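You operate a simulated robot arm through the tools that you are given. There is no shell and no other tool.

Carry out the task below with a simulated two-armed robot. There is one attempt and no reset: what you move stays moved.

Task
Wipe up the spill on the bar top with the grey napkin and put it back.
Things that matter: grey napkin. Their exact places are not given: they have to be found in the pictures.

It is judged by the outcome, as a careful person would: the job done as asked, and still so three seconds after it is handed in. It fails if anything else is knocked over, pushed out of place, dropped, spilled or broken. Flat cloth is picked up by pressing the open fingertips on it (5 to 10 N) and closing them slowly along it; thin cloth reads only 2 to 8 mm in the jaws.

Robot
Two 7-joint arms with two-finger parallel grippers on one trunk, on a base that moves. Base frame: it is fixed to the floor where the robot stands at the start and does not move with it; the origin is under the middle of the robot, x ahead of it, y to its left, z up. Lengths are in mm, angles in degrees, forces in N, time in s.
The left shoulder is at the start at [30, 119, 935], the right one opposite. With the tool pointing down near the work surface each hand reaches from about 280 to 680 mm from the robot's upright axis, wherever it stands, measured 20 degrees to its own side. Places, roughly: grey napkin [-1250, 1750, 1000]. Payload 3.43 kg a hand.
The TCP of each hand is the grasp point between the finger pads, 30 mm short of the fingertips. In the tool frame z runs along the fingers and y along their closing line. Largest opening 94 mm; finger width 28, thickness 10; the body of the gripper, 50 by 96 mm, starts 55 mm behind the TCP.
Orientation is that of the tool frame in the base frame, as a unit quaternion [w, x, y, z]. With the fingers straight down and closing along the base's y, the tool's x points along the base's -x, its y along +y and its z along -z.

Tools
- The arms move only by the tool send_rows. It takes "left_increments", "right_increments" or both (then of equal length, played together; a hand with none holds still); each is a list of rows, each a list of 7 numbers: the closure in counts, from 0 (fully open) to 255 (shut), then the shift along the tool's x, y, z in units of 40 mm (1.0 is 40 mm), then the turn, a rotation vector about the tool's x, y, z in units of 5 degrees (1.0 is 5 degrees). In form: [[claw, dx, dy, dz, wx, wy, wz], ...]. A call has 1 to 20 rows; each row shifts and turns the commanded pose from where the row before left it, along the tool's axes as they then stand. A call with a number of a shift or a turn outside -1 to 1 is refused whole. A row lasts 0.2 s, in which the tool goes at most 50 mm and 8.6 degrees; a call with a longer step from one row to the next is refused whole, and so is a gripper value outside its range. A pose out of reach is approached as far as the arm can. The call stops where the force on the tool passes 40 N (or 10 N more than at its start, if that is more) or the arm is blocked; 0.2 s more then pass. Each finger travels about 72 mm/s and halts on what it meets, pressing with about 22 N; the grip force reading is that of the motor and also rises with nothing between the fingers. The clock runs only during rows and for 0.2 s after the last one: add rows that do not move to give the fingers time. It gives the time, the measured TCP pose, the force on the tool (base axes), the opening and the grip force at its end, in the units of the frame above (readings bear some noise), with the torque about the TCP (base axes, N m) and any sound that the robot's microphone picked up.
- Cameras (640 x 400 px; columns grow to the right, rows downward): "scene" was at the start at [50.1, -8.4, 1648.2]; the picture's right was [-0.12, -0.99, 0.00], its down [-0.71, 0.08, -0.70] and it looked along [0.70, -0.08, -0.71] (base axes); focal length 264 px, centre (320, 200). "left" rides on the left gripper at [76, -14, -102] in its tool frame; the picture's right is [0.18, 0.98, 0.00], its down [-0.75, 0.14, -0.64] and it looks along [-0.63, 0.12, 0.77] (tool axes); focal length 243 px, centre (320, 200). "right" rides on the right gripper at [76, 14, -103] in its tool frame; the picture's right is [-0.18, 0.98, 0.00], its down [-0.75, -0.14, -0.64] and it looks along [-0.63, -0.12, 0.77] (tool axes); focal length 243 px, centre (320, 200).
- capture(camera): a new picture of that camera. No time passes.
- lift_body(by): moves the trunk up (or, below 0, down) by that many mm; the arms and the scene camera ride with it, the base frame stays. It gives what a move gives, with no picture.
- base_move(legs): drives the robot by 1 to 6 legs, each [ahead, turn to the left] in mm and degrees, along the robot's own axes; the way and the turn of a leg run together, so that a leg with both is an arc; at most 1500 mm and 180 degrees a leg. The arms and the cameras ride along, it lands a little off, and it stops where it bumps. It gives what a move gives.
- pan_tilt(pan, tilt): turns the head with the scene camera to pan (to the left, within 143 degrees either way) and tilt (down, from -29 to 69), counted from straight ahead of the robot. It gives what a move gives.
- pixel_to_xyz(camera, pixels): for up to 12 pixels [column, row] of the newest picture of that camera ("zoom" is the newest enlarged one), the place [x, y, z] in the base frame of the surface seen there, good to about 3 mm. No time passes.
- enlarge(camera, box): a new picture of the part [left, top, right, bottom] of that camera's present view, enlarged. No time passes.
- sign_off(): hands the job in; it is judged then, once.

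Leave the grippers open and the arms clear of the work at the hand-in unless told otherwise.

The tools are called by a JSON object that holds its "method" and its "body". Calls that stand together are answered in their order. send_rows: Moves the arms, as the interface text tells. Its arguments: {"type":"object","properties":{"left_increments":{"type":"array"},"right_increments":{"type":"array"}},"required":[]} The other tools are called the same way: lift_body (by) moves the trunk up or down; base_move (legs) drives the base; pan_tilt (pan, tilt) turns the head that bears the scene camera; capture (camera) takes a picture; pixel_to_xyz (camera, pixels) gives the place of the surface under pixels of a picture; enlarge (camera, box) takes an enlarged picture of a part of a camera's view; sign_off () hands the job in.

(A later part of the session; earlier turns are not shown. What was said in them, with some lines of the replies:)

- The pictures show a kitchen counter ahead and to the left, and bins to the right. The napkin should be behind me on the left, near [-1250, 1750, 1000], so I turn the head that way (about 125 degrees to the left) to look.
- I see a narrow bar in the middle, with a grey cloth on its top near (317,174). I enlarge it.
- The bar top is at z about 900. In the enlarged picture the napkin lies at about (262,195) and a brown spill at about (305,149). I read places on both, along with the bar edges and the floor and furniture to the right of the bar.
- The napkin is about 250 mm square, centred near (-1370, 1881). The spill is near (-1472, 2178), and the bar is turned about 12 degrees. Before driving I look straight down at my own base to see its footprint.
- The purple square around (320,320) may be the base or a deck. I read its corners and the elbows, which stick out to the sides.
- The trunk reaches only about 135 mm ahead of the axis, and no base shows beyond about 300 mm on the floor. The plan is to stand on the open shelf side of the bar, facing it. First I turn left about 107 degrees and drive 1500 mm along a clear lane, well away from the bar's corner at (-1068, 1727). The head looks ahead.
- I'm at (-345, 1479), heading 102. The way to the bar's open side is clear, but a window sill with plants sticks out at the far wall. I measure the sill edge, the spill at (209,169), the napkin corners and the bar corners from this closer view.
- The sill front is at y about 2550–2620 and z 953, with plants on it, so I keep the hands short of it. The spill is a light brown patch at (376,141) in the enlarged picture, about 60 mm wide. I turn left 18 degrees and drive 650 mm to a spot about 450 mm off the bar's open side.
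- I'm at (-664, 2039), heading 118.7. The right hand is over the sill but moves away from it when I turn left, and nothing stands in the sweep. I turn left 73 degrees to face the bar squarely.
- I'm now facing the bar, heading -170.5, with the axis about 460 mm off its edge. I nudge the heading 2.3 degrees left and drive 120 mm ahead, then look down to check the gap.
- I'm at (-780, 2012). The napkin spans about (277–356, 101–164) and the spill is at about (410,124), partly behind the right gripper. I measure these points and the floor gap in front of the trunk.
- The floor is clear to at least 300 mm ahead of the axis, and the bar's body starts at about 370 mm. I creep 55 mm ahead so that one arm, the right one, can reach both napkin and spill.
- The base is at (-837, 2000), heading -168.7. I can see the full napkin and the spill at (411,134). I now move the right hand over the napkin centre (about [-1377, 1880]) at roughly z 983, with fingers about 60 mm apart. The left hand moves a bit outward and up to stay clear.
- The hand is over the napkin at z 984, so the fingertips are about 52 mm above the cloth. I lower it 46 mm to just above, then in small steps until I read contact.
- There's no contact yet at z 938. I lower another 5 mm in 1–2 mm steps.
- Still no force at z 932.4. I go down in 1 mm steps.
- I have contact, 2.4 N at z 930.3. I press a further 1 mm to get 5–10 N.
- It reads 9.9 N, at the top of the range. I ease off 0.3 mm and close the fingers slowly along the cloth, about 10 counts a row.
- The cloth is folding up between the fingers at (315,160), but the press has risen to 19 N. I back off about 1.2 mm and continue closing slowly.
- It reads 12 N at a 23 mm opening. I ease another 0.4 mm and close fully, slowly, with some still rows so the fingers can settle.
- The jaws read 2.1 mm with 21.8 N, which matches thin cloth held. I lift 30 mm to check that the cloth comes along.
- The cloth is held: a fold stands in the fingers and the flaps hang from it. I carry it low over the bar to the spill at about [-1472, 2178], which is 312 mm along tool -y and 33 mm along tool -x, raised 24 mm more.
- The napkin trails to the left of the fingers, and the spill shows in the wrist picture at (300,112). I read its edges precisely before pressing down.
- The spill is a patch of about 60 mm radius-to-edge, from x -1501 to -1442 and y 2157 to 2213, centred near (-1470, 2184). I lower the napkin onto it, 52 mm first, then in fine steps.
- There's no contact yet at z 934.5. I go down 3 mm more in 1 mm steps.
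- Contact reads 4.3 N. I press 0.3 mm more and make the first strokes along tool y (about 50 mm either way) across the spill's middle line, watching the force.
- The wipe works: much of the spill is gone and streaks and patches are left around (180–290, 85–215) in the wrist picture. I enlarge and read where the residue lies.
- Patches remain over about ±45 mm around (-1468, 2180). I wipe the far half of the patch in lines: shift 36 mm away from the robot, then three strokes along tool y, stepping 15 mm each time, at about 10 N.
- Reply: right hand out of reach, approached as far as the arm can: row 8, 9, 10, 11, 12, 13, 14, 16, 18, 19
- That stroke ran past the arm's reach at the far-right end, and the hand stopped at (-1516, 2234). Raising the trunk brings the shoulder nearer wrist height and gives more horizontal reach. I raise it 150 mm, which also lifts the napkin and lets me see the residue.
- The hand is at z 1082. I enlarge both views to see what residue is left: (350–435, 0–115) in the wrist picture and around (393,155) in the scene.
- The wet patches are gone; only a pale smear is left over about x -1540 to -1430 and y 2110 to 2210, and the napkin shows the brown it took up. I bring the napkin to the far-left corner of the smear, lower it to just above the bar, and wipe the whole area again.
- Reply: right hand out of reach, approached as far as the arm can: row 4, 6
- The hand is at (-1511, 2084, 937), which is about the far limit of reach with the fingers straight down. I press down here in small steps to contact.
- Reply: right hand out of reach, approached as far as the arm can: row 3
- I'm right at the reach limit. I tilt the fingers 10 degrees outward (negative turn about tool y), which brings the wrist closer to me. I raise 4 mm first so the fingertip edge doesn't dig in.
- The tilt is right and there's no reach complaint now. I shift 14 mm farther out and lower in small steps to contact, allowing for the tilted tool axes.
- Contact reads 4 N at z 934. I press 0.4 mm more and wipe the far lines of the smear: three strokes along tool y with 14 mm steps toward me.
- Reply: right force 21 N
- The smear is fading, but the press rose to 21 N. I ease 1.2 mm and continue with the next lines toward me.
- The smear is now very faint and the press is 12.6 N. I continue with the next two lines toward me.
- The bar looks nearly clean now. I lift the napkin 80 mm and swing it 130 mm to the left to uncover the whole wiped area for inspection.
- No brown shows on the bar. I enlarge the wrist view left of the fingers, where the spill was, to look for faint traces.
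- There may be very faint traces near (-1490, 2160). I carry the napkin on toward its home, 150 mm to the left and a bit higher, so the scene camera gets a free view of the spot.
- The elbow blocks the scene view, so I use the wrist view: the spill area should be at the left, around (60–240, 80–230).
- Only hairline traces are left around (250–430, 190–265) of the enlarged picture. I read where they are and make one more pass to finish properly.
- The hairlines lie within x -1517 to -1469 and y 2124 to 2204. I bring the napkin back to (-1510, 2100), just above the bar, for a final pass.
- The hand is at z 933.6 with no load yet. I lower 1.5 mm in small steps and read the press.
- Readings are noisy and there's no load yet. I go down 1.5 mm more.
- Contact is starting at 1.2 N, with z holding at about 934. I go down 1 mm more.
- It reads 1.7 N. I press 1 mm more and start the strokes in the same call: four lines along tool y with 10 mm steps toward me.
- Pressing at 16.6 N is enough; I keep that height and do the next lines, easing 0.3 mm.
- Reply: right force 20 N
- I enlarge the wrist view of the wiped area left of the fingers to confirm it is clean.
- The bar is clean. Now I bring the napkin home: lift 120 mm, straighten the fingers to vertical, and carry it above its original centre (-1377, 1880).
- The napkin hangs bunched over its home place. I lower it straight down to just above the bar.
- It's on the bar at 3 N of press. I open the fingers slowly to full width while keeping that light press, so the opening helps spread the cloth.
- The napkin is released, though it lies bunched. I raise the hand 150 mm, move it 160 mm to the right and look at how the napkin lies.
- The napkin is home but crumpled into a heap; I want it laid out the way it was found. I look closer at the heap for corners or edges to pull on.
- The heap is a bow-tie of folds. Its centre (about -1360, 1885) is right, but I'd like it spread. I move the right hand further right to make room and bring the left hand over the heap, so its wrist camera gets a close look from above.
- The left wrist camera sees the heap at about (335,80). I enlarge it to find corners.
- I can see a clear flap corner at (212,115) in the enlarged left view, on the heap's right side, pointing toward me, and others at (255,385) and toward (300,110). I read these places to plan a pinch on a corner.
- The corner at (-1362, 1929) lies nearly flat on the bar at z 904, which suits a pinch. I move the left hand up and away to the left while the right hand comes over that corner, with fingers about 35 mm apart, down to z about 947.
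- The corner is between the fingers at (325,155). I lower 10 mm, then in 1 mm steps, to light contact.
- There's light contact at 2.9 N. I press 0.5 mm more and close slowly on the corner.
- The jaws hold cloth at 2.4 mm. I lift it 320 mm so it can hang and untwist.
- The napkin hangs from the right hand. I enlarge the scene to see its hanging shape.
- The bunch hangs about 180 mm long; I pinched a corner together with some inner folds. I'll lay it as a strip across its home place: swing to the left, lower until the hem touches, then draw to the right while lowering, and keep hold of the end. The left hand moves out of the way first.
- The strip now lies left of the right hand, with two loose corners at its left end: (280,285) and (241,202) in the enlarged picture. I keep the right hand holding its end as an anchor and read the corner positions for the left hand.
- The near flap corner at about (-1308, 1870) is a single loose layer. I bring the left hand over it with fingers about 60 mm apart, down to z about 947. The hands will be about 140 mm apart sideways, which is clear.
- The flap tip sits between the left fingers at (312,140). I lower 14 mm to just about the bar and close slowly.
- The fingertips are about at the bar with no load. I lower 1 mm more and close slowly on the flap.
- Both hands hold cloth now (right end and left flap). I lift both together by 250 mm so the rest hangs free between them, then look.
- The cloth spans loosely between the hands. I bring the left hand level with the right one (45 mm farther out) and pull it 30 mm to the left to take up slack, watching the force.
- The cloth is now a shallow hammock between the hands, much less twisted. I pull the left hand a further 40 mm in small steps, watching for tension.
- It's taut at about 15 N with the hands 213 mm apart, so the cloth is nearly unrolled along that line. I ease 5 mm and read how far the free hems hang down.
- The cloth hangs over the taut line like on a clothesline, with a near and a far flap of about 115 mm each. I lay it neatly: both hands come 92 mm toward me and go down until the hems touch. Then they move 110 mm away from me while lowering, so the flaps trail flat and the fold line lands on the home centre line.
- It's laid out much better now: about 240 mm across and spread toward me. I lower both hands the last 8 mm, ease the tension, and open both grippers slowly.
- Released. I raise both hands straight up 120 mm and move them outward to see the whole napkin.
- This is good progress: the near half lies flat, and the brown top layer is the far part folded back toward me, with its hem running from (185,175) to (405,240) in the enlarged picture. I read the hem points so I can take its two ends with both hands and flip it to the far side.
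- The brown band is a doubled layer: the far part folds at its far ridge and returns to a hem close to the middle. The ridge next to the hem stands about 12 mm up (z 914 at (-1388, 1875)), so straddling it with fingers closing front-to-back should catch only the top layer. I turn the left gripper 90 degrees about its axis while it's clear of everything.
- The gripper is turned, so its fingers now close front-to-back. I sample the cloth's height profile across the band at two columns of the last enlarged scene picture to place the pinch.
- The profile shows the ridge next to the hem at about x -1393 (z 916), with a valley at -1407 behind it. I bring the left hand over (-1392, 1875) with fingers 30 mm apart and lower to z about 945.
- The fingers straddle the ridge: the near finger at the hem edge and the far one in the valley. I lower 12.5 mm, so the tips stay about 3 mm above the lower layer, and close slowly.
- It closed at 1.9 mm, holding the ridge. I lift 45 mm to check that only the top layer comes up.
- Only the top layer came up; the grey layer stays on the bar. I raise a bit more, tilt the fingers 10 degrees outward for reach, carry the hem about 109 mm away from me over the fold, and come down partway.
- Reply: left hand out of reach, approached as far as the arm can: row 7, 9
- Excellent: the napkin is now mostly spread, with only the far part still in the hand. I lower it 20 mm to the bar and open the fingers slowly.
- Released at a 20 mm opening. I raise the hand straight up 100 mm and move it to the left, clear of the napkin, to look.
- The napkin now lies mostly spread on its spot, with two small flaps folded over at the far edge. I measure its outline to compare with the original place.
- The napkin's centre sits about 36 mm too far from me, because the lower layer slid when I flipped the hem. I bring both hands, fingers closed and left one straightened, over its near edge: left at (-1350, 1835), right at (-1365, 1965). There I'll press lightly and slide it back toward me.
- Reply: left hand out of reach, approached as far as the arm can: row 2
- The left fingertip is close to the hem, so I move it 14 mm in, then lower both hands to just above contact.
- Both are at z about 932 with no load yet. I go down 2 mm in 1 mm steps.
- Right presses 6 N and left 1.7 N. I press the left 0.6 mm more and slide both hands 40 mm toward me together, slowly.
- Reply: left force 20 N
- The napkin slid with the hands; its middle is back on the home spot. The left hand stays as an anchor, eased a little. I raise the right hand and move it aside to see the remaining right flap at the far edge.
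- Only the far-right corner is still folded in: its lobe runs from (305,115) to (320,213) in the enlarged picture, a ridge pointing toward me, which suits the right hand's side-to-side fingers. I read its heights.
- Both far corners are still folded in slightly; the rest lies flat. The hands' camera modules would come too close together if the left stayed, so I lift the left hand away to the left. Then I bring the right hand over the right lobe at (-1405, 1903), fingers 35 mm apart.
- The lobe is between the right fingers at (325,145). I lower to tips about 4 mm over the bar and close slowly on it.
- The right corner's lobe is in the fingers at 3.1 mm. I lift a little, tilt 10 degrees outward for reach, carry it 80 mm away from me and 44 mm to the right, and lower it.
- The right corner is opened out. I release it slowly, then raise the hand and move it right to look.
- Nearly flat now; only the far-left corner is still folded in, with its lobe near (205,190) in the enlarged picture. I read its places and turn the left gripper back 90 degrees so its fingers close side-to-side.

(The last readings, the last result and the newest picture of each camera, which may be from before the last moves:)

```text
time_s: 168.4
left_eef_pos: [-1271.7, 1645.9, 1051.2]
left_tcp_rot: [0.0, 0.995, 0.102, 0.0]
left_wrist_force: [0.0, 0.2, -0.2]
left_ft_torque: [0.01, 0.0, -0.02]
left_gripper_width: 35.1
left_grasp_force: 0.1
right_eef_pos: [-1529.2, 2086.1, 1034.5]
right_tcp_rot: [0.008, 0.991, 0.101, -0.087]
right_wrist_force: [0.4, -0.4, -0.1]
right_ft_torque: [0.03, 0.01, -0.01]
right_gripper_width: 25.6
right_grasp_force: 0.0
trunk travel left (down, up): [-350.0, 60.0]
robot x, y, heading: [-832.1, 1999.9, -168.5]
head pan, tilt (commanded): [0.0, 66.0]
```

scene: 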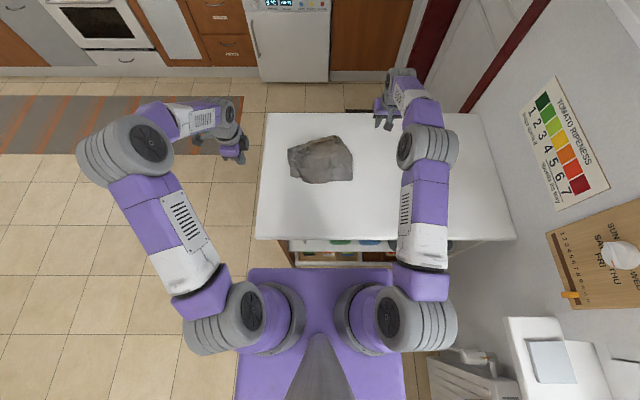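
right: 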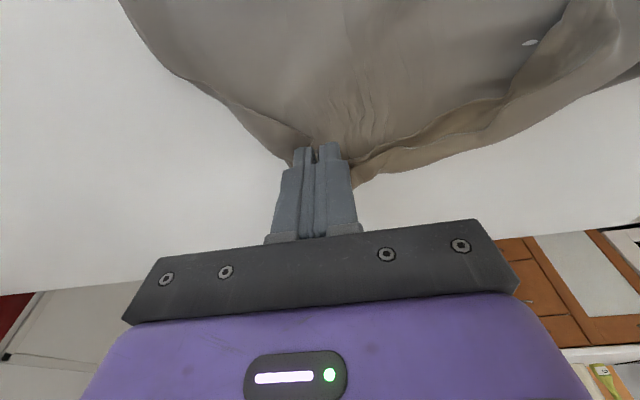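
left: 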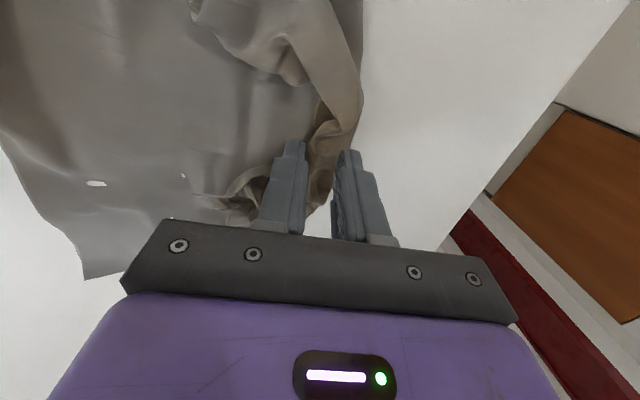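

I bring the left hand over the lobe at (-1402, 1822), fingers 35 mm apart, down to z about 949.

{"method": "send_rows", "body": {"left_increments": [[160, -0.459, -0.99, 0, 0, 0, 0], [160, -0.459, -0.99, 0, 0, 0, 0], [160, -0.459, -0.99, 0, 0, 0, 0], [160, -0.459, -0.99, 0, 0, 0, 0], [160, -0.459, -0.99, 0, 0, 0, 0], [160, 0, 0, 0.85, 0, 0, 0], [160, 0, 0, 0.85, 0, 0, 0], [160, 0, 0, 0.85, 0, 0, 0], [160, 0, 0, 0, 0, 0, 0]]}}

{"method": "capture", "body": {"camera": "left"}}

{"method": "enlarge", "body": {"camera": "scene", "box": [280, 120, 370, 195]}}

```text
time_s: 170.4
left_eef_pos: [-1400.0, 1822.1, 951.2]
left_tcp_rot: [0.001, 0.995, 0.101, 0.0]
left_wrist_force: [-0.2, 0.2, 0.6]
left_ft_torque: [0.01, 0.0, -0.03]
left_gripper_width: 35.2
left_grasp_force: 0.0
right_eef_pos: [-1528.4, 2087.3, 1034.6]
right_tcp_rot: [0.009, 0.991, 0.101, -0.087]
right_wrist_force: [0.4, 0.6, -1.3]
right_ft_torque: [-0.02, 0.0, 0.01]
right_gripper_width: 25.9
right_grasp_force: 0.0
trunk travel left (down, up): [-350.0, 60.0]
robot x, y, heading: [-837.8, 2000.4, -168.5]
head pan, tilt (commanded): [0.0, 66.0]
```

```text
taken
```

left: 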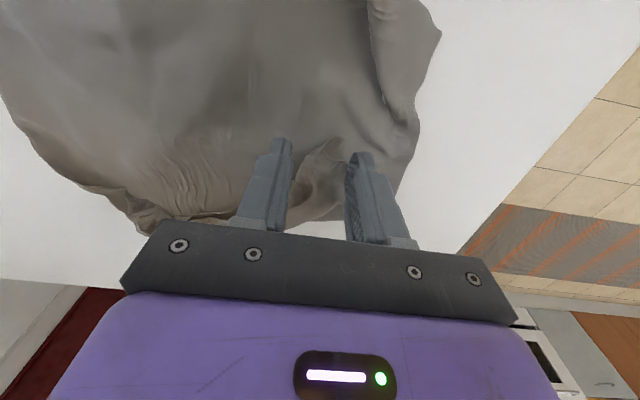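

```text
5.33 times, centred on (325, 158) of scene
```

zoom: 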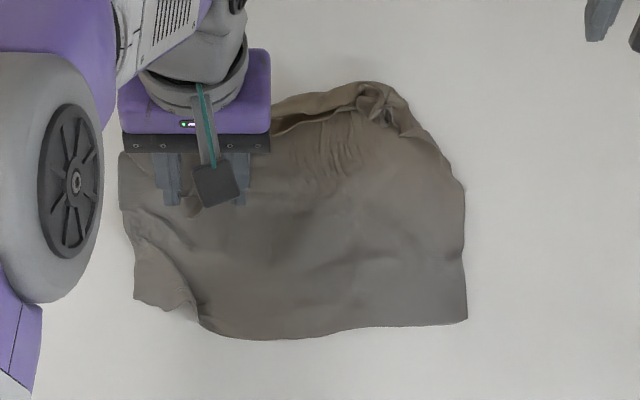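

The lobe tip is between the left fingers at (330,150). I lower 15 mm, close slowly, and lift 36 mm.

{"method": "send_rows", "body": {"left_increments": [[160, 0, 0, 0.22, 0, 0, 0], [160, 0, 0, 0.16, 0, 0, 0], [170, 0, 0, 0, 0, 0, 0], [180, 0, 0, 0, 0, 0, 0], [190, 0, 0, 0, 0, 0, 0], [200, 0, 0, 0, 0, 0, 0], [210, 0, 0, 0, 0, 0, 0], [220, 0, 0, 0, 0, 0, 0], [230, 0, 0, 0, 0, 0, 0], [245, 0, 0, 0, 0, 0, 0], [255, 0, 0, 0, 0, 0, 0], [255, 0, 0, 0, 0, 0, 0], [255, 0, 0, -0.4, 0, 0, 0], [255, 0, 0, -0.5, 0, 0, 0], [255, 0, 0, 0, 0, 0, 0]]}}

{"method": "capture", "body": {"camera": "left"}}

{"method": "enlarge", "body": {"camera": "scene", "box": [280, 120, 370, 195]}}

```text
time_s: 173.6
left_eef_pos: [-1400.1, 1821.8, 970.7]
left_tcp_rot: [0.0, 0.995, 0.1, 0.001]
left_wrist_force: [-0.2, -0.3, -0.7]
left_ft_torque: [0.05, -0.01, -0.04]
left_gripper_width: 2.2
left_grasp_force: 22.0
right_eef_pos: [-1528.2, 2087.0, 1034.4]
right_tcp_rot: [0.009, 0.991, 0.101, -0.087]
right_wrist_force: [-0.2, -0.7, 1.2]
right_ft_torque: [-0.01, 0.01, -0.01]
right_gripper_width: 26.0
right_grasp_force: 0.1
trunk travel left (down, up): [-350.0, 60.0]
robot x, y, heading: [-834.1, 2000.5, -168.4]
head pan, tilt (commanded): [0.0, 66.0]
```

```text
taken
```

left: 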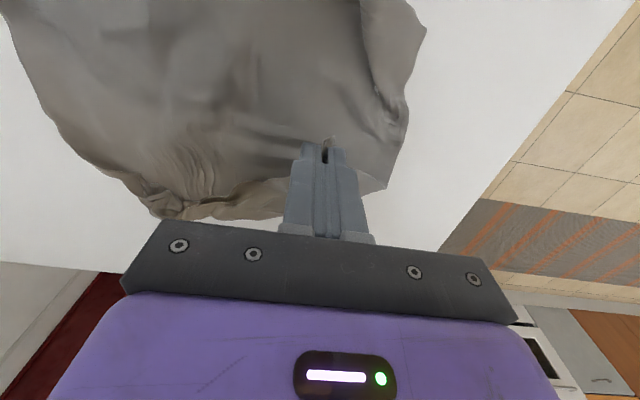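

```text
5.33 times, centred on (325, 158) of scene
```

zoom: 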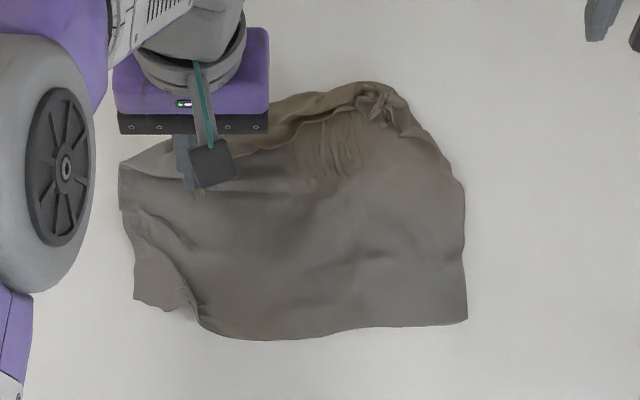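

The left corner is held at 2.2 mm. I tilt 10 degrees outward, carry it 85 mm away from me and 20 mm to the left, and lower it.

{"method": "send_rows", "body": {"left_increments": [[255, 0, 0, -0.3, 0, 0, 0], [255, 0, 0, 0, 0, -1, 0], [255, 0, 0, 0, 0, -1, 0], [255, -0.5235, 0.13, 0.0925, 0, 0, 0], [255, -0.5235, 0.13, 0.0925, 0, 0, 0], [255, -0.5235, 0.13, 0.0925, 0, 0, 0], [255, -0.5235, 0.13, 0.0925, 0, 0, 0], [255, 0.087, 0, 0.4925, 0, 0, 0], [255, 0.087, 0, 0.4925, 0, 0, 0], [255, 0, 0, 0, 0, 0, 0]]}}

{"method": "capture", "body": {"camera": "left"}}

{"method": "enlarge", "body": {"camera": "scene", "box": [280, 120, 370, 195]}}

```text
time_s: 175.8
left_eef_pos: [-1480.2, 1784.2, 941.4]
left_tcp_rot: [0.009, 0.991, 0.101, -0.087]
left_wrist_force: [0.6, 0.1, 0.3]
left_ft_torque: [-0.03, 0.02, -0.03]
left_gripper_width: 2.1
left_grasp_force: 22.1
right_eef_pos: [-1528.4, 2085.7, 1034.7]
right_tcp_rot: [0.008, 0.991, 0.101, -0.087]
right_wrist_force: [-0.2, 0.2, -1.0]
right_ft_torque: [-0.03, 0.03, 0.03]
right_gripper_width: 25.8
right_grasp_force: 0.0
trunk travel left (down, up): [-350.0, 60.0]
robot x, y, heading: [-835.2, 2002.2, -168.3]
head pan, tilt (commanded): [0.0, 66.0]
```

```text
taken
```

left: 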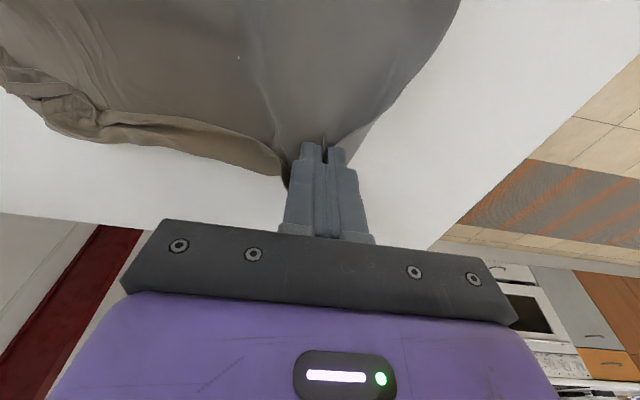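

```text
5.33 times, centred on (325, 158) of scene
```

zoom: 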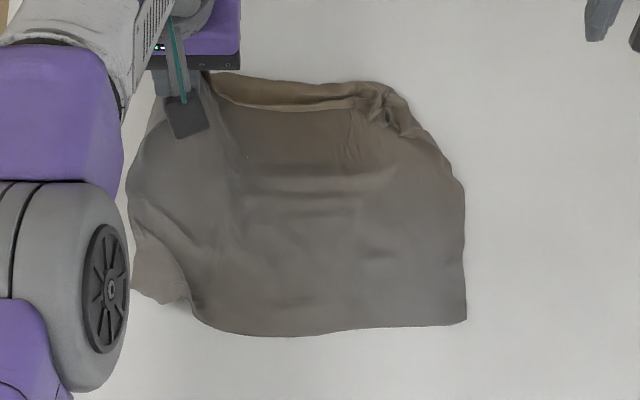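

Very good: the far-left corner is out and the napkin is nearly square again. I lower 4 mm, release slowly, raise, and move the left hand away to the left.

{"method": "send_rows", "body": {"left_increments": [[255, 0.017, 0, 0.098, 0, 0, 0], [240, 0, 0, 0, 0, 0, 0], [220, 0, 0, 0, 0, 0, 0], [200, 0, 0, 0, 0, 0, 0], [185, 0, 0, 0, 0, 0, 0], [185, 0, 0, 0, 0, 0, 0], [185, -0.08, 0, -0.45, 0, 0, 0], [185, -0.17, 0, -0.95, 0, 0, 0], [185, -0.17, 0, -0.95, 0, 0, 0], [185, 0, 1, 0, 0, 0, 0], [185, 0, 1, 0, 0, 0, 0], [185, 0, 1, 0, 0, 0, 0], [185, 0, 1, 0, 0, 0, 0], [185, 0, 0, 0, 0, 0, 0]]}}

{"method": "capture", "body": {"camera": "scene"}}

{"method": "enlarge", "body": {"camera": "scene", "box": [280, 120, 370, 195]}}

{"method": "pixel_to_xyz", "body": {"camera": "zoom", "pixels": [[210, 75], [130, 190], [135, 285], [185, 305], [210, 325], [340, 330], [466, 318], [463, 190], [420, 120], [375, 85], [300, 85], [320, 200]]}}

```text
time_s: 178.8
left_eef_pos: [-1448.1, 1628.2, 1033.5]
left_tcp_rot: [0.008, 0.991, 0.1, -0.087]
left_wrist_force: [0.7, 0.9, 0.4]
left_ft_torque: [-0.01, 0.01, -0.02]
left_gripper_width: 25.8
left_grasp_force: 0.1
right_eef_pos: [-1528.4, 2088.1, 1033.2]
right_tcp_rot: [0.009, 0.991, 0.101, -0.086]
right_wrist_force: [0.3, 0.3, 0.6]
right_ft_torque: [-0.01, -0.01, -0.01]
right_gripper_width: 25.7
right_grasp_force: 0.0
trunk travel left (down, up): [-350.0, 60.0]
robot x, y, heading: [-836.1, 1999.9, -168.6]
head pan, tilt (commanded): [0.0, 66.0]
```

```text
taken
```

scene: 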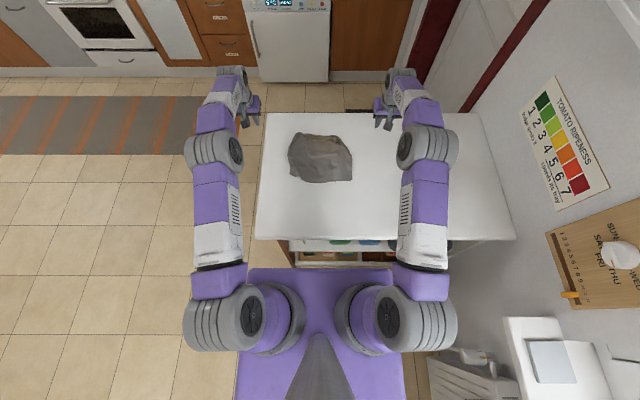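

```text
5.33 times, centred on (325, 158) of scene
```

zoom: 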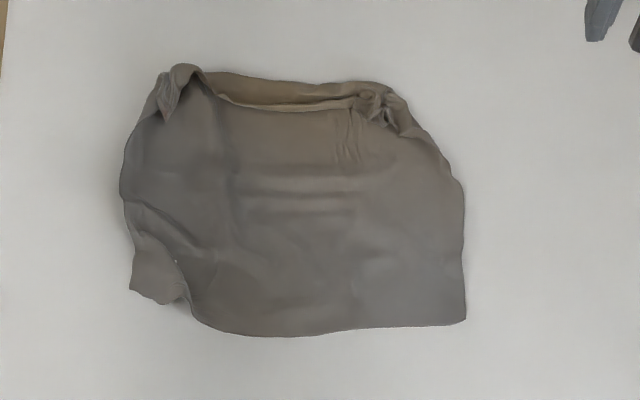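

```text
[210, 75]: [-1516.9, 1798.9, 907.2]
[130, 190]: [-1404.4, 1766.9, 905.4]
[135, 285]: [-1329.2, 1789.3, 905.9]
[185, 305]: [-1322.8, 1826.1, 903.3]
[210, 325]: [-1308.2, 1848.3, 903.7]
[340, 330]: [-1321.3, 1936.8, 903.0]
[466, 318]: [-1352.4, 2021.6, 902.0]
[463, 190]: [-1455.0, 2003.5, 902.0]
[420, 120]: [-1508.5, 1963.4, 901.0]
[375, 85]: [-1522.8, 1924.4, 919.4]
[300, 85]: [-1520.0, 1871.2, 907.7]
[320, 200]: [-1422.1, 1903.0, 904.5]
```

It's almost fully spread: about 240 mm by 210 mm. Its centre is about 40 mm too far from me and 16 mm to the right. As before, I bring both closed hands (straightened) over the near half to press lightly and slide it home.

{"method": "send_rows", "body": {"left_increments": [[255, 0, 0, 0, 0, 1, 0], [255, 0, 0, 0, 0, 1, 0], [255, 0.754, -0.86, 0, 0, 0, 0], [255, 0.754, -0.86, 0, 0, 0, 0], [255, 0.754, -0.86, 0, 0, 0, 0], [255, 0.754, -0.86, 0, 0, 0, 0], [255, 0.754, -0.86, 0, 0, 0, 0], [255, 0, 0, 0.72, 0, 0, 0], [255, 0, 0, 0.72, 0, 0, 0], [255, 0, 0, 0.72, 0, 0, 0], [255, 0, 0, 0, 0, 0, 0]], "right_increments": [[255, 0, 0, 0, 0, 1, 0], [255, 0, 0, 0, 0, 1, 0], [255, 0.68, 0.7475, 0, 0, 0, 0], [255, 0.68, 0.7475, 0, 0, 0, 0], [255, 0.68, 0.7475, 0, 0, 0, 0], [255, 0.68, 0.7475, 0, 0, 0, 0], [255, 0.68, 0.7475, 0, 0, 0, 0], [255, 0, 0, 0.72, 0, 0, 0], [255, 0, 0, 0.72, 0, 0, 0], [255, 0, 0, 0.72, 0, 0, 0], [255, 0, 0, 0, 0, 0, 0]]}}

```text
time_s: 181.2
left_eef_pos: [-1316.1, 1835.0, 944.4]
left_tcp_rot: [0.0, 0.995, 0.101, 0.0]
left_wrist_force: [0.2, 0.8, -0.6]
left_ft_torque: [0.0, -0.01, 0.01]
left_gripper_width: 0.0
left_grasp_force: 22.2
left hand out of reach, approached as far as the arm can: row 1, 2
right_eef_pos: [-1473.8, 1933.5, 950.0]
right_tcp_rot: [-0.001, 0.995, 0.101, 0.0]
right_wrist_force: [-0.4, 0.1, 0.1]
right_ft_torque: [0.02, 0.02, 0.0]
right_gripper_width: 0.1
right_grasp_force: 22.3
right hand out of reach, approached as far as the arm can: row 2, 3, 4, 5, 6, 7
trunk travel left (down, up): [-350.0, 60.0]
robot x, y, heading: [-836.0, 2001.6, -168.5]
head pan, tilt (commanded): [0.0, 66.0]
```

The right hand's straightening ran beyond reach, so it ended at (-1474, 1933), short of its target. I raise it 40 mm, bring it to (-1365, 1969) and lower again, while the left shifts 20 mm inward from the hem.

{"method": "send_rows", "body": {"right_increments": [[255, 0, 0, -1, 0, 0, 0], [255, 0.95, -0.108, 0, 0, 0, 0], [255, 0.95, -0.108, 0, 0, 0, 0], [255, 0.95, -0.108, 0, 0, 0, 0], [255, 0, 0, 0.7, 0, 0, 0], [255, 0, 0, 0.4, 0, 0, 0], [255, 0, 0, 0, 0, 0, 0]], "left_increments": [[255, 0, 0, -0.1, 0, 0, 0], [255, -0.5, 0, 0, 0, 0, 0], [255, 0, 0, 0, 0, 0, 0], [255, 0, 0, 0, 0, 0, 0], [255, 0, 0, 0.1, 0, 0, 0], [255, 0, 0, 0, 0, 0, 0], [255, 0, 0, 0, 0, 0, 0]]}}

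{"method": "enlarge", "body": {"camera": "scene", "box": [260, 110, 380, 200]}}

```text
time_s: 182.8
left_eef_pos: [-1332.9, 1831.5, 946.6]
left_tcp_rot: [0.0, 0.995, 0.101, 0.0]
left_wrist_force: [0.1, 0.0, -1.2]
left_ft_torque: [-0.02, -0.01, -0.02]
left_gripper_width: 0.0
left_grasp_force: 21.9
right_eef_pos: [-1472.1, 1931.9, 944.3]
right_tcp_rot: [0.0, 0.995, 0.101, 0.0]
right_wrist_force: [0.2, 0.3, -0.1]
right_ft_torque: [0.01, 0.0, 0.02]
right_gripper_width: 0.2
right_grasp_force: 22.3
right hand out of reach, approached as far as the arm can: row 2, 3, 4
trunk travel left (down, up): [-350.0, 60.0]
robot x, y, heading: [-832.6, 1999.2, -168.2]
head pan, tilt (commanded): [0.0, 66.0]
```

```text
4.44 times, centred on (320, 155) of scene
```

zoom: 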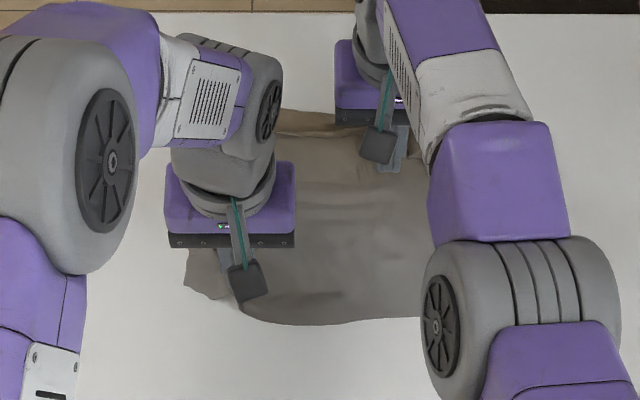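

The right hand went up and down but didn't come toward me. It may be at a joint limit from the stretched pose. I raise it well clear of the cloth and try small steps toward me combined with a move to the right.

{"method": "send_rows", "body": {"right_increments": [[255, 0, 0, -0.9, 0, 0, 0], [255, 0, 0, -0.9, 0, 0, 0], [255, 0, 0, -0.9, 0, 0, 0], [255, 0.2, -0.4, 0, 0, 0, 0], [255, 0.2, -0.4, 0, 0, 0, 0], [255, 0.2, -0.4, 0, 0, 0, 0], [255, 0.2, -0.4, 0, 0, 0, 0], [255, 0, 0, 0, 0, 0, 0]]}}

{"method": "capture", "body": {"camera": "scene"}}

```text
time_s: 184.6
left_eef_pos: [-1333.8, 1831.7, 945.8]
left_tcp_rot: [0.0, 0.995, 0.101, -0.001]
left_wrist_force: [0.0, -0.6, 0.5]
left_ft_torque: [-0.03, 0.03, 0.01]
left_gripper_width: 0.0
left_grasp_force: 21.9
right_eef_pos: [-1495.3, 1987.2, 1055.4]
right_tcp_rot: [-0.001, 0.995, 0.101, 0.0]
right_wrist_force: [0.1, 0.5, 1.1]
right_ft_torque: [0.0, -0.01, -0.01]
right_gripper_width: 0.0
right_grasp_force: 21.5
right hand out of reach, approached as far as the arm can: row 4, 5, 6, 7
trunk travel left (down, up): [-350.0, 60.0]
robot x, y, heading: [-835.8, 2004.2, -168.4]
head pan, tilt (commanded): [0.0, 66.0]
```

```text
taken
```

scene: 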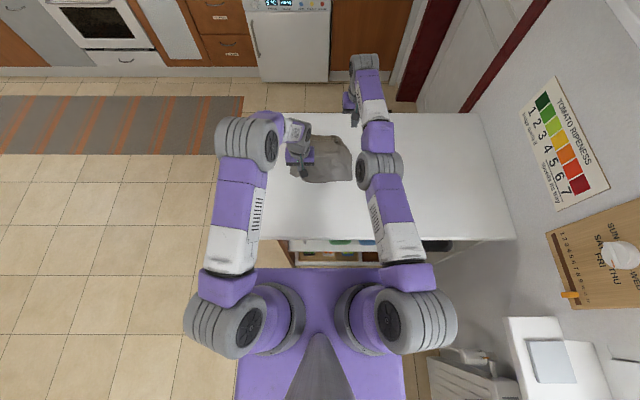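

The right arm looks fully stretched, and moves straight back along the stretch don't take. I try lifting it well above everything (100 mm) while pulling it toward me, to get the elbow bending again. The left hand is 180 mm to the side and safe.

{"method": "send_rows", "body": {"right_increments": [[255, 0.5, 0, -0.8, 0, 0, 0], [255, 0.5, 0, -0.8, 0, 0, 0], [255, 0.5, 0, -0.8, 0, 0, 0], [255, 0.8, 0, 0, 0, 0, 0], [255, 0.8, 0, 0, 0, 0, 0], [255, 0.8, 0, 0, 0, 0, 0], [255, 0, 0, 0, 0, 0, 0]]}}

```text
time_s: 186.2
left_eef_pos: [-1333.3, 1831.9, 946.4]
left_tcp_rot: [0.0, 0.995, 0.102, 0.0]
left_wrist_force: [-0.7, -0.1, -1.1]
left_ft_torque: [0.0, -0.02, 0.0]
left_gripper_width: 0.0
left_grasp_force: 22.2
right_eef_pos: [-1471.7, 1973.1, 1179.9]
right_tcp_rot: [0.0, 0.995, 0.101, 0.0]
right_wrist_force: [0.2, 0.4, 0.2]
right_ft_torque: [-0.01, 0.04, -0.01]
right_gripper_width: 0.0
right_grasp_force: 21.4
right hand out of reach, approached as far as the arm can: row 1, 2, 3, 4, 5, 6
trunk travel left (down, up): [-350.0, 60.0]
robot x, y, heading: [-838.4, 2000.9, -168.4]
head pan, tilt (commanded): [0.0, 66.0]
```

Still pinned at full stretch. I try tilting the fingers outward again (the pose where it last moved freely), together with a pull toward me.

{"method": "send_rows", "body": {"right_increments": [[255, 0, 0, 0, 0, -1, 0], [255, 0, 0, 0, 0, -1, 0], [255, 0, 0, 0, 0, -1, 0], [255, 0, 0, 0, 0, -1, 0], [255, 0.5, 0, 0, 0, 0, 0], [255, 0.5, 0, 0, 0, 0, 0], [255, 0, 0, 0, 0, 0, 0]]}}

```text
time_s: 187.8
left_eef_pos: [-1334.3, 1832.4, 945.9]
left_tcp_rot: [0.0, 0.995, 0.101, 0.0]
left_wrist_force: [0.1, 1.0, -0.4]
left_ft_torque: [-0.02, 0.01, -0.02]
left_gripper_width: 0.0
left_grasp_force: 21.8
right_eef_pos: [-1535.7, 1951.5, 1195.8]
right_tcp_rot: [0.017, 0.98, 0.099, -0.172]
right_wrist_force: [-0.5, -0.1, 0.0]
right_ft_torque: [-0.02, 0.02, 0.0]
right_gripper_width: 0.1
right_grasp_force: 21.5
right hand out of reach, approached as far as the arm can: row 1, 2, 3, 4, 5, 6
trunk travel left (down, up): [-350.0, 60.0]
robot x, y, heading: [-832.3, 2000.2, -168.4]
head pan, tilt (commanded): [0.0, 66.0]
```

The hand just swings about the stretched wrist. I turn the fingers the other way (inward, toward me) by a good amount at this safe height, which should force the elbow to bend, and pull toward me at the same time.

{"method": "send_rows", "body": {"right_increments": [[255, 0, 0, 0, 0, 1, 0], [255, 0, 0, 0, 0, 1, 0], [255, 0, 0, 0, 0, 1, 0], [255, 0, 0, 0, 0, 1, 0], [255, 0.3, 0, 0, 0, 1, 0], [255, 0.3, 0, 0, 0, 1, 0], [255, 0.3, 0, 0, 0, 1, 0], [255, 0.3, 0, 0, 0, 1, 0], [255, 0.3, 0, 0, 0, 1, 0], [255, 0.3, 0, 0, 0, 1, 0], [255, 0, 0, 0, 0, 0, 0]]}}

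{"method": "capture", "body": {"camera": "scene"}}

```text
time_s: 190.2
left_eef_pos: [-1333.8, 1831.1, 946.0]
left_tcp_rot: [-0.001, 0.995, 0.102, 0.0]
left_wrist_force: [-0.4, -0.2, -0.2]
left_ft_torque: [0.01, 0.0, 0.01]
left_gripper_width: 0.0
left_grasp_force: 22.0
right_eef_pos: [-1410.6, 1991.1, 1177.1]
right_tcp_rot: [-0.017, 0.98, 0.1, 0.172]
right_wrist_force: [-0.4, 0.2, 0.1]
right_ft_torque: [-0.04, -0.01, 0.0]
right_gripper_width: 0.0
right_grasp_force: 22.0
right hand out of reach, approached as far as the arm can: row 1, 2, 3, 4, 5, 8, 9, 10
trunk travel left (down, up): [-350.0, 60.0]
robot x, y, heading: [-834.0, 2001.2, -168.2]
head pan, tilt (commanded): [0.0, 66.0]
```

```text
taken
```

scene: 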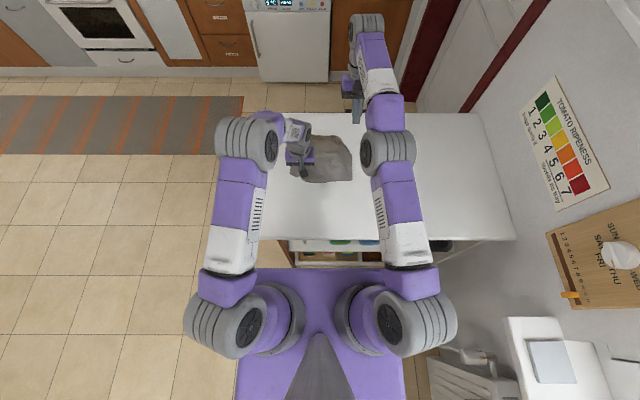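

Two rows in the middle were within reach, so it's loosening. I pull the hand straight toward me in small horizontal steps from this pose.

{"method": "send_rows", "body": {"right_increments": [[255, 0.23, 0, 0.085, 0, 0, 0], [255, 0.23, 0, 0.085, 0, 0, 0], [255, 0.47, 0, 0.171, 0, 0, 0], [255, 0.47, 0, 0.171, 0, 0, 0], [255, 0.47, 0, 0.171, 0, 0, 0], [255, 0.47, 0, 0.171, 0, 0, 0], [255, 0, 0, 0, 0, 0, 0]]}}

```text
time_s: 191.8
left_eef_pos: [-1334.7, 1832.4, 946.1]
left_tcp_rot: [0.0, 0.995, 0.1, 0.0]
left_wrist_force: [0.2, -0.3, -0.4]
left_ft_torque: [-0.05, 0.03, -0.01]
left_gripper_width: 0.2
left_grasp_force: 22.1
right_eef_pos: [-1314.0, 2008.4, 1181.4]
right_tcp_rot: [-0.02, 0.976, 0.1, 0.194]
right_wrist_force: [-0.6, -0.1, -0.4]
right_ft_torque: [0.03, 0.01, 0.0]
right_gripper_width: 0.0
right_grasp_force: 22.6
trunk travel left (down, up): [-350.0, 60.0]
robot x, y, heading: [-834.2, 2004.1, -168.3]
head pan, tilt (commanded): [0.0, 66.0]
```

It's free again: the hand came to (-1314, 2008). I straighten the fingers to vertical and bring it to its sliding spot at about (-1365, 1969), z 947.

{"method": "send_rows", "body": {"right_increments": [[255, 0, 0, 0, 0, -1, 0], [255, 0, 0, 0, 0, -1, 0], [255, 0, 0, 0, 0, -1, 0], [255, 0, 0, 0, 0, -1, 0], [255, 0, 0, 0, 0, -0.48, 0], [255, -0.72, 0.35, 0, 0, 0, 0], [255, -0.72, 0.35, 0, 0, 0, 0], [255, 0, 0, 0, 0, 0, 0]]}}

```text
time_s: 193.6
left_eef_pos: [-1333.8, 1832.5, 946.1]
left_tcp_rot: [0.0, 0.995, 0.101, 0.0]
left_wrist_force: [0.0, 1.1, 0.1]
left_ft_torque: [0.0, 0.01, 0.0]
left_gripper_width: 0.0
left_grasp_force: 21.8
right_eef_pos: [-1363.8, 1972.6, 1181.9]
right_tcp_rot: [-0.001, 0.995, 0.1, 0.0]
right_wrist_force: [0.1, -0.4, 0.5]
right_ft_torque: [0.01, 0.03, -0.02]
right_gripper_width: 0.0
right_grasp_force: 22.2
trunk travel left (down, up): [-350.0, 60.0]
robot x, y, heading: [-833.3, 1997.2, -168.2]
head pan, tilt (commanded): [0.0, 66.0]
```

The right hand is vertical and in place at z 1182. I lower it 235 mm to just above the napkin, and look at where both hands stand.

{"method": "send_rows", "body": {"right_increments": [[255, 0, 0, 0.95, 0, 0, 0], [255, 0, 0, 0.95, 0, 0, 0], [255, 0, 0, 0.95, 0, 0, 0], [255, 0, 0, 0.95, 0, 0, 0], [255, 0, 0, 0.95, 0, 0, 0], [255, 0, 0, 0.8, 0, 0, 0], [255, 0, 0, 0.3, 0, 0, 0], [255, 0, 0, 0, 0, 0, 0]]}}

{"method": "enlarge", "body": {"camera": "scene", "box": [260, 110, 380, 200]}}

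```text
time_s: 195.4
left_eef_pos: [-1333.3, 1832.0, 947.1]
left_tcp_rot: [0.0, 0.995, 0.1, 0.0]
left_wrist_force: [0.0, 0.3, -0.2]
left_ft_torque: [0.0, -0.03, 0.0]
left_gripper_width: 0.3
left_grasp_force: 21.7
right_eef_pos: [-1364.4, 1974.3, 948.5]
right_tcp_rot: [0.0, 0.995, 0.101, 0.001]
right_wrist_force: [-0.5, -0.1, 0.6]
right_ft_torque: [-0.01, 0.0, 0.01]
right_gripper_width: 0.1
right_grasp_force: 22.2
trunk travel left (down, up): [-350.0, 60.0]
robot x, y, heading: [-835.9, 2001.2, -168.1]
head pan, tilt (commanded): [0.0, 66.0]
```

```text
4.44 times, centred on (320, 155) of scene
```

zoom: 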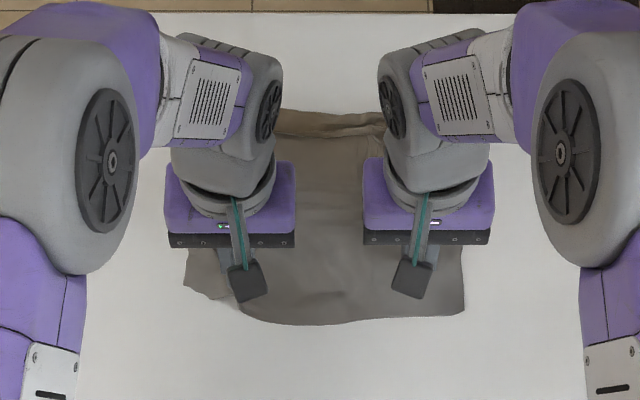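

Both hands are over the near half, symmetric. I lower both in steps to light contact.

{"method": "send_rows", "body": {"left_increments": [[255, 0, 0, 0.25, 0, 0, 0], [255, 0, 0, 0.1, 0, 0, 0], [255, 0, 0, 0.03, 0, 0, 0], [255, 0, 0, 0.025, 0, 0, 0], [255, 0, 0, 0, 0, 0, 0]], "right_increments": [[255, 0, 0, 0.28, 0, 0, 0], [255, 0, 0, 0.1, 0, 0, 0], [255, 0, 0, 0.03, 0, 0, 0], [255, 0, 0, 0.025, 0, 0, 0], [255, 0, 0, 0, 0, 0, 0]]}}

```text
time_s: 196.6
left_eef_pos: [-1332.2, 1831.6, 931.4]
left_tcp_rot: [0.001, 0.995, 0.102, -0.002]
left_wrist_force: [-0.2, -1.5, 9.8]
left_ft_torque: [-0.02, -0.13, 0.01]
left_gripper_width: 0.0
left_grasp_force: 21.8
right_eef_pos: [-1364.8, 1971.3, 931.4]
right_tcp_rot: [0.0, 0.995, 0.101, 0.0]
right_wrist_force: [0.0, 1.8, 7.3]
right_ft_torque: [0.03, -0.01, -0.03]
right_gripper_width: 0.1
right_grasp_force: 22.5
trunk travel left (down, up): [-350.0, 60.0]
robot x, y, heading: [-838.2, 1998.7, -168.6]
head pan, tilt (commanded): [0.0, 66.0]
```

Both press 7–10 N. I slide both hands together 40 mm toward me and 16 mm to the left, slowly.

{"method": "send_rows", "body": {"left_increments": [[255, 0.2, 0.08, 0, 0, 0, 0], [255, 0.2, 0.08, 0, 0, 0, 0], [255, 0.2, 0.08, 0, 0, 0, 0], [255, 0.2, 0.08, 0, 0, 0, 0], [255, 0.2, 0.08, 0, 0, 0, 0], [255, 0, 0, 0, 0, 0, 0]], "right_increments": [[255, 0.2, 0.08, 0, 0, 0, 0], [255, 0.2, 0.08, 0, 0, 0, 0], [255, 0.2, 0.08, 0, 0, 0, 0], [255, 0.2, 0.08, 0, 0, 0, 0], [255, 0.2, 0.08, 0, 0, 0, 0], [255, 0, 0, 0, 0, 0, 0]]}}

{"method": "enlarge", "body": {"camera": "scene", "box": [260, 110, 380, 200]}}

```text
time_s: 198.0
left_eef_pos: [-1288.6, 1825.7, 931.6]
left_tcp_rot: [0.0, 0.995, 0.101, -0.002]
left_wrist_force: [-2.8, 1.5, 12.9]
left_ft_torque: [0.02, -0.01, 0.01]
left_gripper_width: 0.0
left_grasp_force: 22.2
right_eef_pos: [-1320.8, 1964.7, 930.9]
right_tcp_rot: [0.0, 0.995, 0.101, 0.0]
right_wrist_force: [-5.3, -0.1, 26.1]
right_ft_torque: [-0.02, 0.14, 0.04]
right_gripper_width: 0.0
right_grasp_force: 22.6
trunk travel left (down, up): [-350.0, 60.0]
robot x, y, heading: [-837.3, 2003.6, -168.2]
head pan, tilt (commanded): [0.0, 66.0]
```

```text
4.44 times, centred on (320, 155) of scene
```

zoom: 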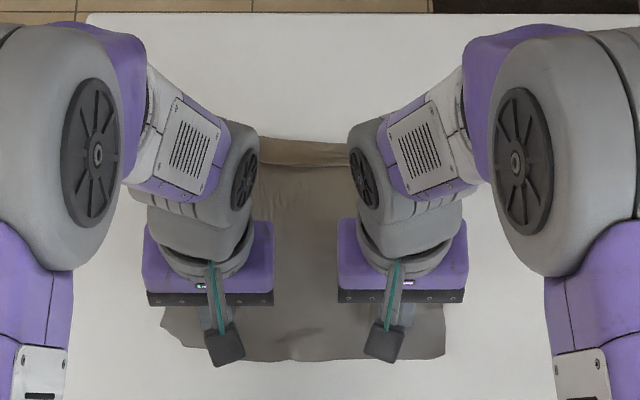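

The napkin slid along with the hands. I raise both hands straight up 130 mm and move them outward to view the result.

{"method": "send_rows", "body": {"left_increments": [[255, 0, 0, -0.25, 0, 0, 0], [255, 0, 0, -1, 0, 0, 0], [255, 0, 0, -1, 0, 0, 0], [255, 0, 0, -1, 0, 0, 0], [160, 0, 1, 0, 0, 0, 0], [100, 0, 1, 0, 0, 0, 0], [50, 0, 1, 0, 0, 0, 0], [0, 0, 1, 0, 0, 0, 0], [0, 0, 1, 0, 0, 0, 0], [0, 0, 0, 0, 0, 0, 0]], "right_increments": [[255, 0, 0, -0.25, 0, 0, 0], [255, 0, 0, -1, 0, 0, 0], [255, 0, 0, -1, 0, 0, 0], [255, 0, 0, -1, 0, 0, 0], [160, 0, -1, 0, 0, 0, 0], [100, 0, -1, 0, 0, 0, 0], [50, 0, -1, 0, 0, 0, 0], [0, 0, -1, 0, 0, 0, 0], [0, 0, -1, 0, 0, 0, 0], [0, 0, 0, 0, 0, 0, 0]]}}

{"method": "capture", "body": {"camera": "scene"}}

{"method": "enlarge", "body": {"camera": "scene", "box": [270, 120, 370, 200]}}

```text
time_s: 200.2
left_eef_pos: [-1250.4, 1624.9, 1062.3]
left_tcp_rot: [0.0, 0.995, 0.101, -0.001]
left_wrist_force: [-0.7, 0.5, -0.4]
left_ft_torque: [0.01, 0.01, 0.01]
left_gripper_width: 94.2
left_grasp_force: 0.0
right_eef_pos: [-1364.0, 2162.7, 1059.5]
right_tcp_rot: [0.0, 0.995, 0.1, 0.001]
right_wrist_force: [-0.3, 0.7, 0.7]
right_ft_torque: [-0.02, -0.01, 0.01]
right_gripper_width: 94.1
right_grasp_force: 0.1
trunk travel left (down, up): [-350.0, 60.0]
robot x, y, heading: [-832.8, 2003.7, -168.4]
head pan, tilt (commanded): [0.0, 66.0]
```

```text
taken
```

scene: 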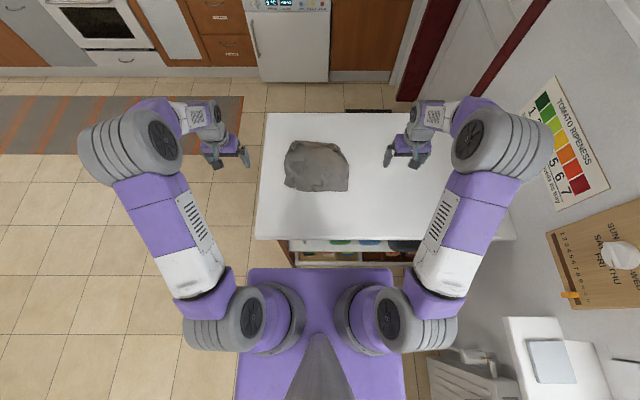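

```text
5.00 times, centred on (320, 160) of scene
```

zoom: 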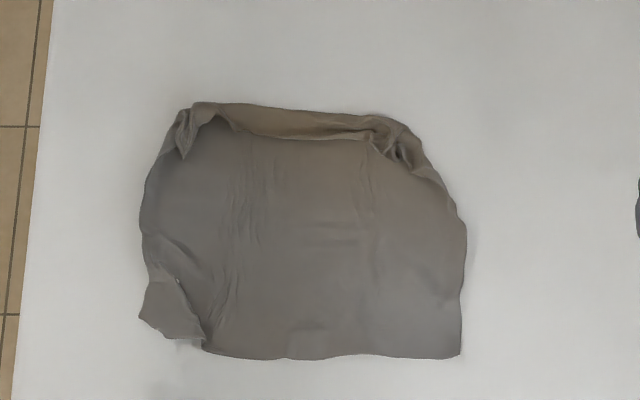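

The napkin now lies flat and nearly square on its place. I measure its outline against the original corners, and check the wiped area once more for any traces.

{"method": "pixel_to_xyz", "body": {"camera": "zoom", "pixels": [[190, 105], [300, 110], [395, 122], [465, 225], [460, 355], [330, 358], [205, 350], [142, 318], [142, 225], [310, 240]]}}

{"method": "enlarge", "body": {"camera": "scene", "box": [340, 110, 440, 200]}}

{"method": "capture", "body": {"camera": "right"}}

```text
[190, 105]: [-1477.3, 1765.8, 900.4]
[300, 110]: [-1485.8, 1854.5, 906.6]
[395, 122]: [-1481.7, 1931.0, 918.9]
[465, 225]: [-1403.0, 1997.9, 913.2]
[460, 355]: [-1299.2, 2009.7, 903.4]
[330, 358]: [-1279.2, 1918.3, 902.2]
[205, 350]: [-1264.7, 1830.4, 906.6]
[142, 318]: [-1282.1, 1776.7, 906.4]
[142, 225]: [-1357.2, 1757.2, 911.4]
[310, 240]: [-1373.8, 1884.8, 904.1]
```

```text
4.44 times, centred on (390, 155) of scene
```

zoom: 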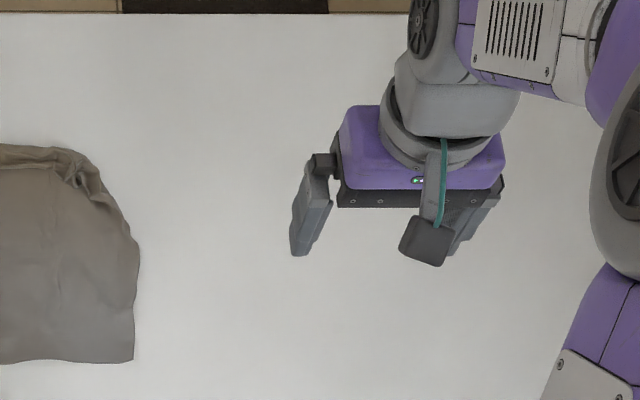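

```text
taken
```

right: 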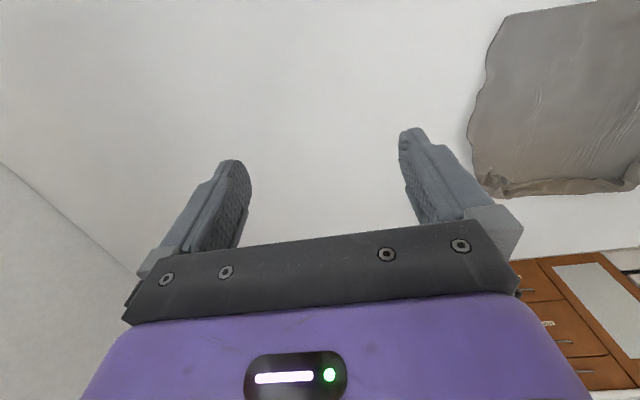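

The napkin's middle is at about (-1374, 1883), matching its original (-1377, 1880). To stand clear of the work I raise both open hands 60 mm and back the base away 250 mm along the way I came, then inspect the bar top fully.

{"method": "send_rows", "body": {"left_increments": [[0, 0, 0, -0.75, 0, 0, 0], [0, 0, 0, -0.75, 0, 0, 0], [0, 0, 0, 0, 0, 0, 0]], "right_increments": [[0, 0, 0, -0.75, 0, 0, 0], [0, 0, 0, -0.75, 0, 0, 0], [0, 0, 0, 0, 0, 0, 0]]}}

{"method": "base_move", "body": {"legs": [[-250, 0]]}}

{"method": "pan_tilt", "body": {"pan": 0, "tilt": 52}}

{"method": "capture", "body": {"camera": "scene"}}

```text
time_s: 201.0
left_eef_pos: [-1251.4, 1627.7, 1120.7]
left_tcp_rot: [0.001, 0.995, 0.102, 0.0]
left_wrist_force: [-0.5, 0.6, 0.8]
left_ft_torque: [0.03, -0.02, 0.0]
left_gripper_width: 94.1
left_grasp_force: 0.1
right_eef_pos: [-1361.6, 2162.2, 1119.0]
right_tcp_rot: [0.0, 0.995, 0.101, 0.0]
right_wrist_force: [-0.7, -1.1, -0.3]
right_ft_torque: [0.0, 0.01, 0.01]
right_gripper_width: 94.0
right_grasp_force: 0.0
trunk travel left (down, up): [-350.0, 60.0]
robot x, y, heading: [-837.1, 2000.5, -168.2]
head pan, tilt (commanded): [0.0, 66.0]
```

```text
time_s: 202.8
left_eef_pos: [-1012.1, 1677.1, 1121.7]
left_tcp_rot: [-0.001, 0.995, 0.101, 0.0]
left_wrist_force: [1.0, -0.1, 0.9]
left_ft_torque: [-0.02, 0.02, 0.02]
left_gripper_width: 93.7
left_grasp_force: 0.0
right_eef_pos: [-1122.5, 2211.0, 1119.3]
right_tcp_rot: [0.0, 0.995, 0.1, 0.001]
right_wrist_force: [0.4, 0.3, -0.5]
right_ft_torque: [0.03, 0.01, 0.02]
right_gripper_width: 94.3
right_grasp_force: 0.0
trunk travel left (down, up): [-350.0, 60.0]
robot x, y, heading: [-597.4, 2050.5, -168.8]
head pan, tilt (commanded): [0.0, 66.0]
```

```text
time_s: 203.5
left_eef_pos: [-1011.9, 1677.4, 1120.4]
left_tcp_rot: [0.001, 0.995, 0.1, 0.0]
left_wrist_force: [0.0, 0.1, -0.6]
left_ft_torque: [-0.04, 0.0, 0.01]
left_gripper_width: 94.2
left_grasp_force: 0.0
right_eef_pos: [-1123.7, 2211.8, 1117.4]
right_tcp_rot: [0.001, 0.995, 0.101, 0.001]
right_wrist_force: [0.5, 0.7, -0.1]
right_ft_torque: [-0.03, -0.01, -0.01]
right_gripper_width: 94.1
right_grasp_force: 0.1
trunk travel left (down, up): [-350.0, 60.0]
robot x, y, heading: [-596.9, 2049.9, -168.5]
head pan, tilt (commanded): [0.0, 52.0]
```

```text
taken
```

scene: 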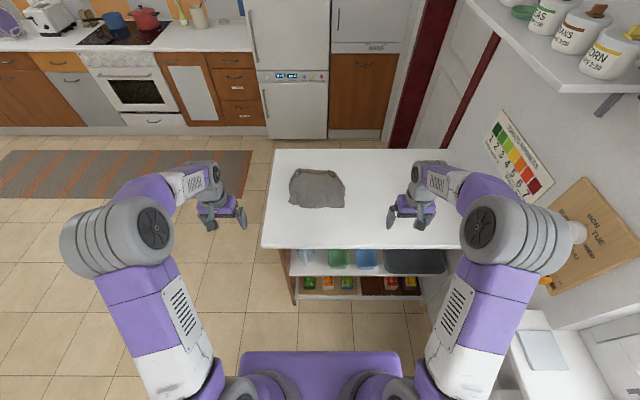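

Everything stands in order: the napkin is on its spot, and the shelves and surroundings are untouched. I enlarge the bar top to confirm that the spill is gone.

{"method": "enlarge", "body": {"camera": "scene", "box": [270, 140, 470, 260]}}

{"method": "pixel_to_xyz", "body": {"camera": "scene", "pixels": [[385, 178], [380, 185], [395, 180], [317, 190], [292, 172], [341, 175], [345, 206], [291, 204], [375, 170]]}}

{"method": "enlarge", "body": {"camera": "scene", "box": [345, 150, 425, 210]}}

```text
3.20 times, centred on (370, 200) of scene
```

zoom: 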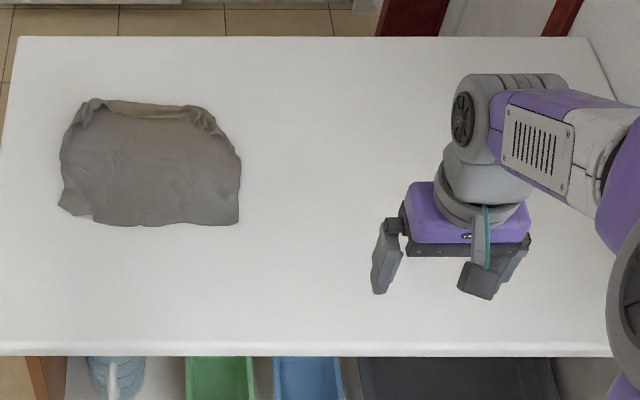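

```text
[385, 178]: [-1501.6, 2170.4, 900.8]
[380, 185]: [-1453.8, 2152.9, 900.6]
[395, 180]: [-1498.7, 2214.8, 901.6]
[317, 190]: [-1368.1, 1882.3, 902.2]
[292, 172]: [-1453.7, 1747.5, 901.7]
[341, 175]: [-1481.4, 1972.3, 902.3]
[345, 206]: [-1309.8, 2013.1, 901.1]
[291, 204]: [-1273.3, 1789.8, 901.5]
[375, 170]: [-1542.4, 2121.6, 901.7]
```

```text
6.67 times, centred on (385, 180) of scene
```

zoom: 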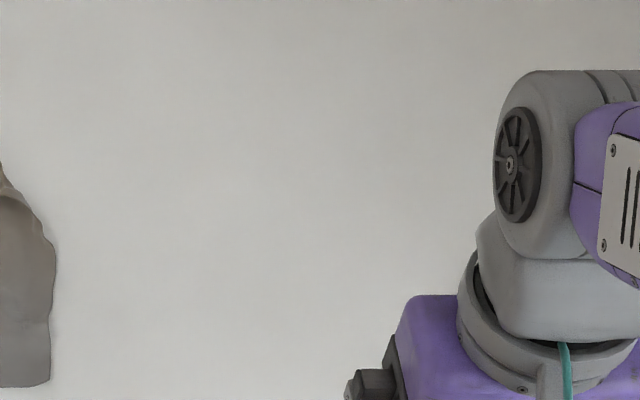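

The spill area around (-1470, 2180) is clean, the napkin lies spread on its original place, both grippers are open and clear of the work, and nothing else was disturbed. I hand the job in.

{"method": "sign_off", "body": {}}

```text
The job is handed in.
```

The spill on the bar top is wiped up, and the grey napkin is back where it was, spread out on the bar. In the last enlarged pictures I could see no trace of the spill.

- **Napkin position:** its middle is within about 5 mm of where it started.
- **Napkin condition:** it has a brown stain from the spill. It also lies slightly wrinkled, with small folds along the far edge and at the near-left corner, so it covers a little less than the original 250 mm square.
- **Everything else:** nothing was bumped, dropped or moved as far as I could see. Both grippers are open. I backed the robot about 250 mm away from the bar. The right hand is still above the bar's near edge, about 190 mm over the top.
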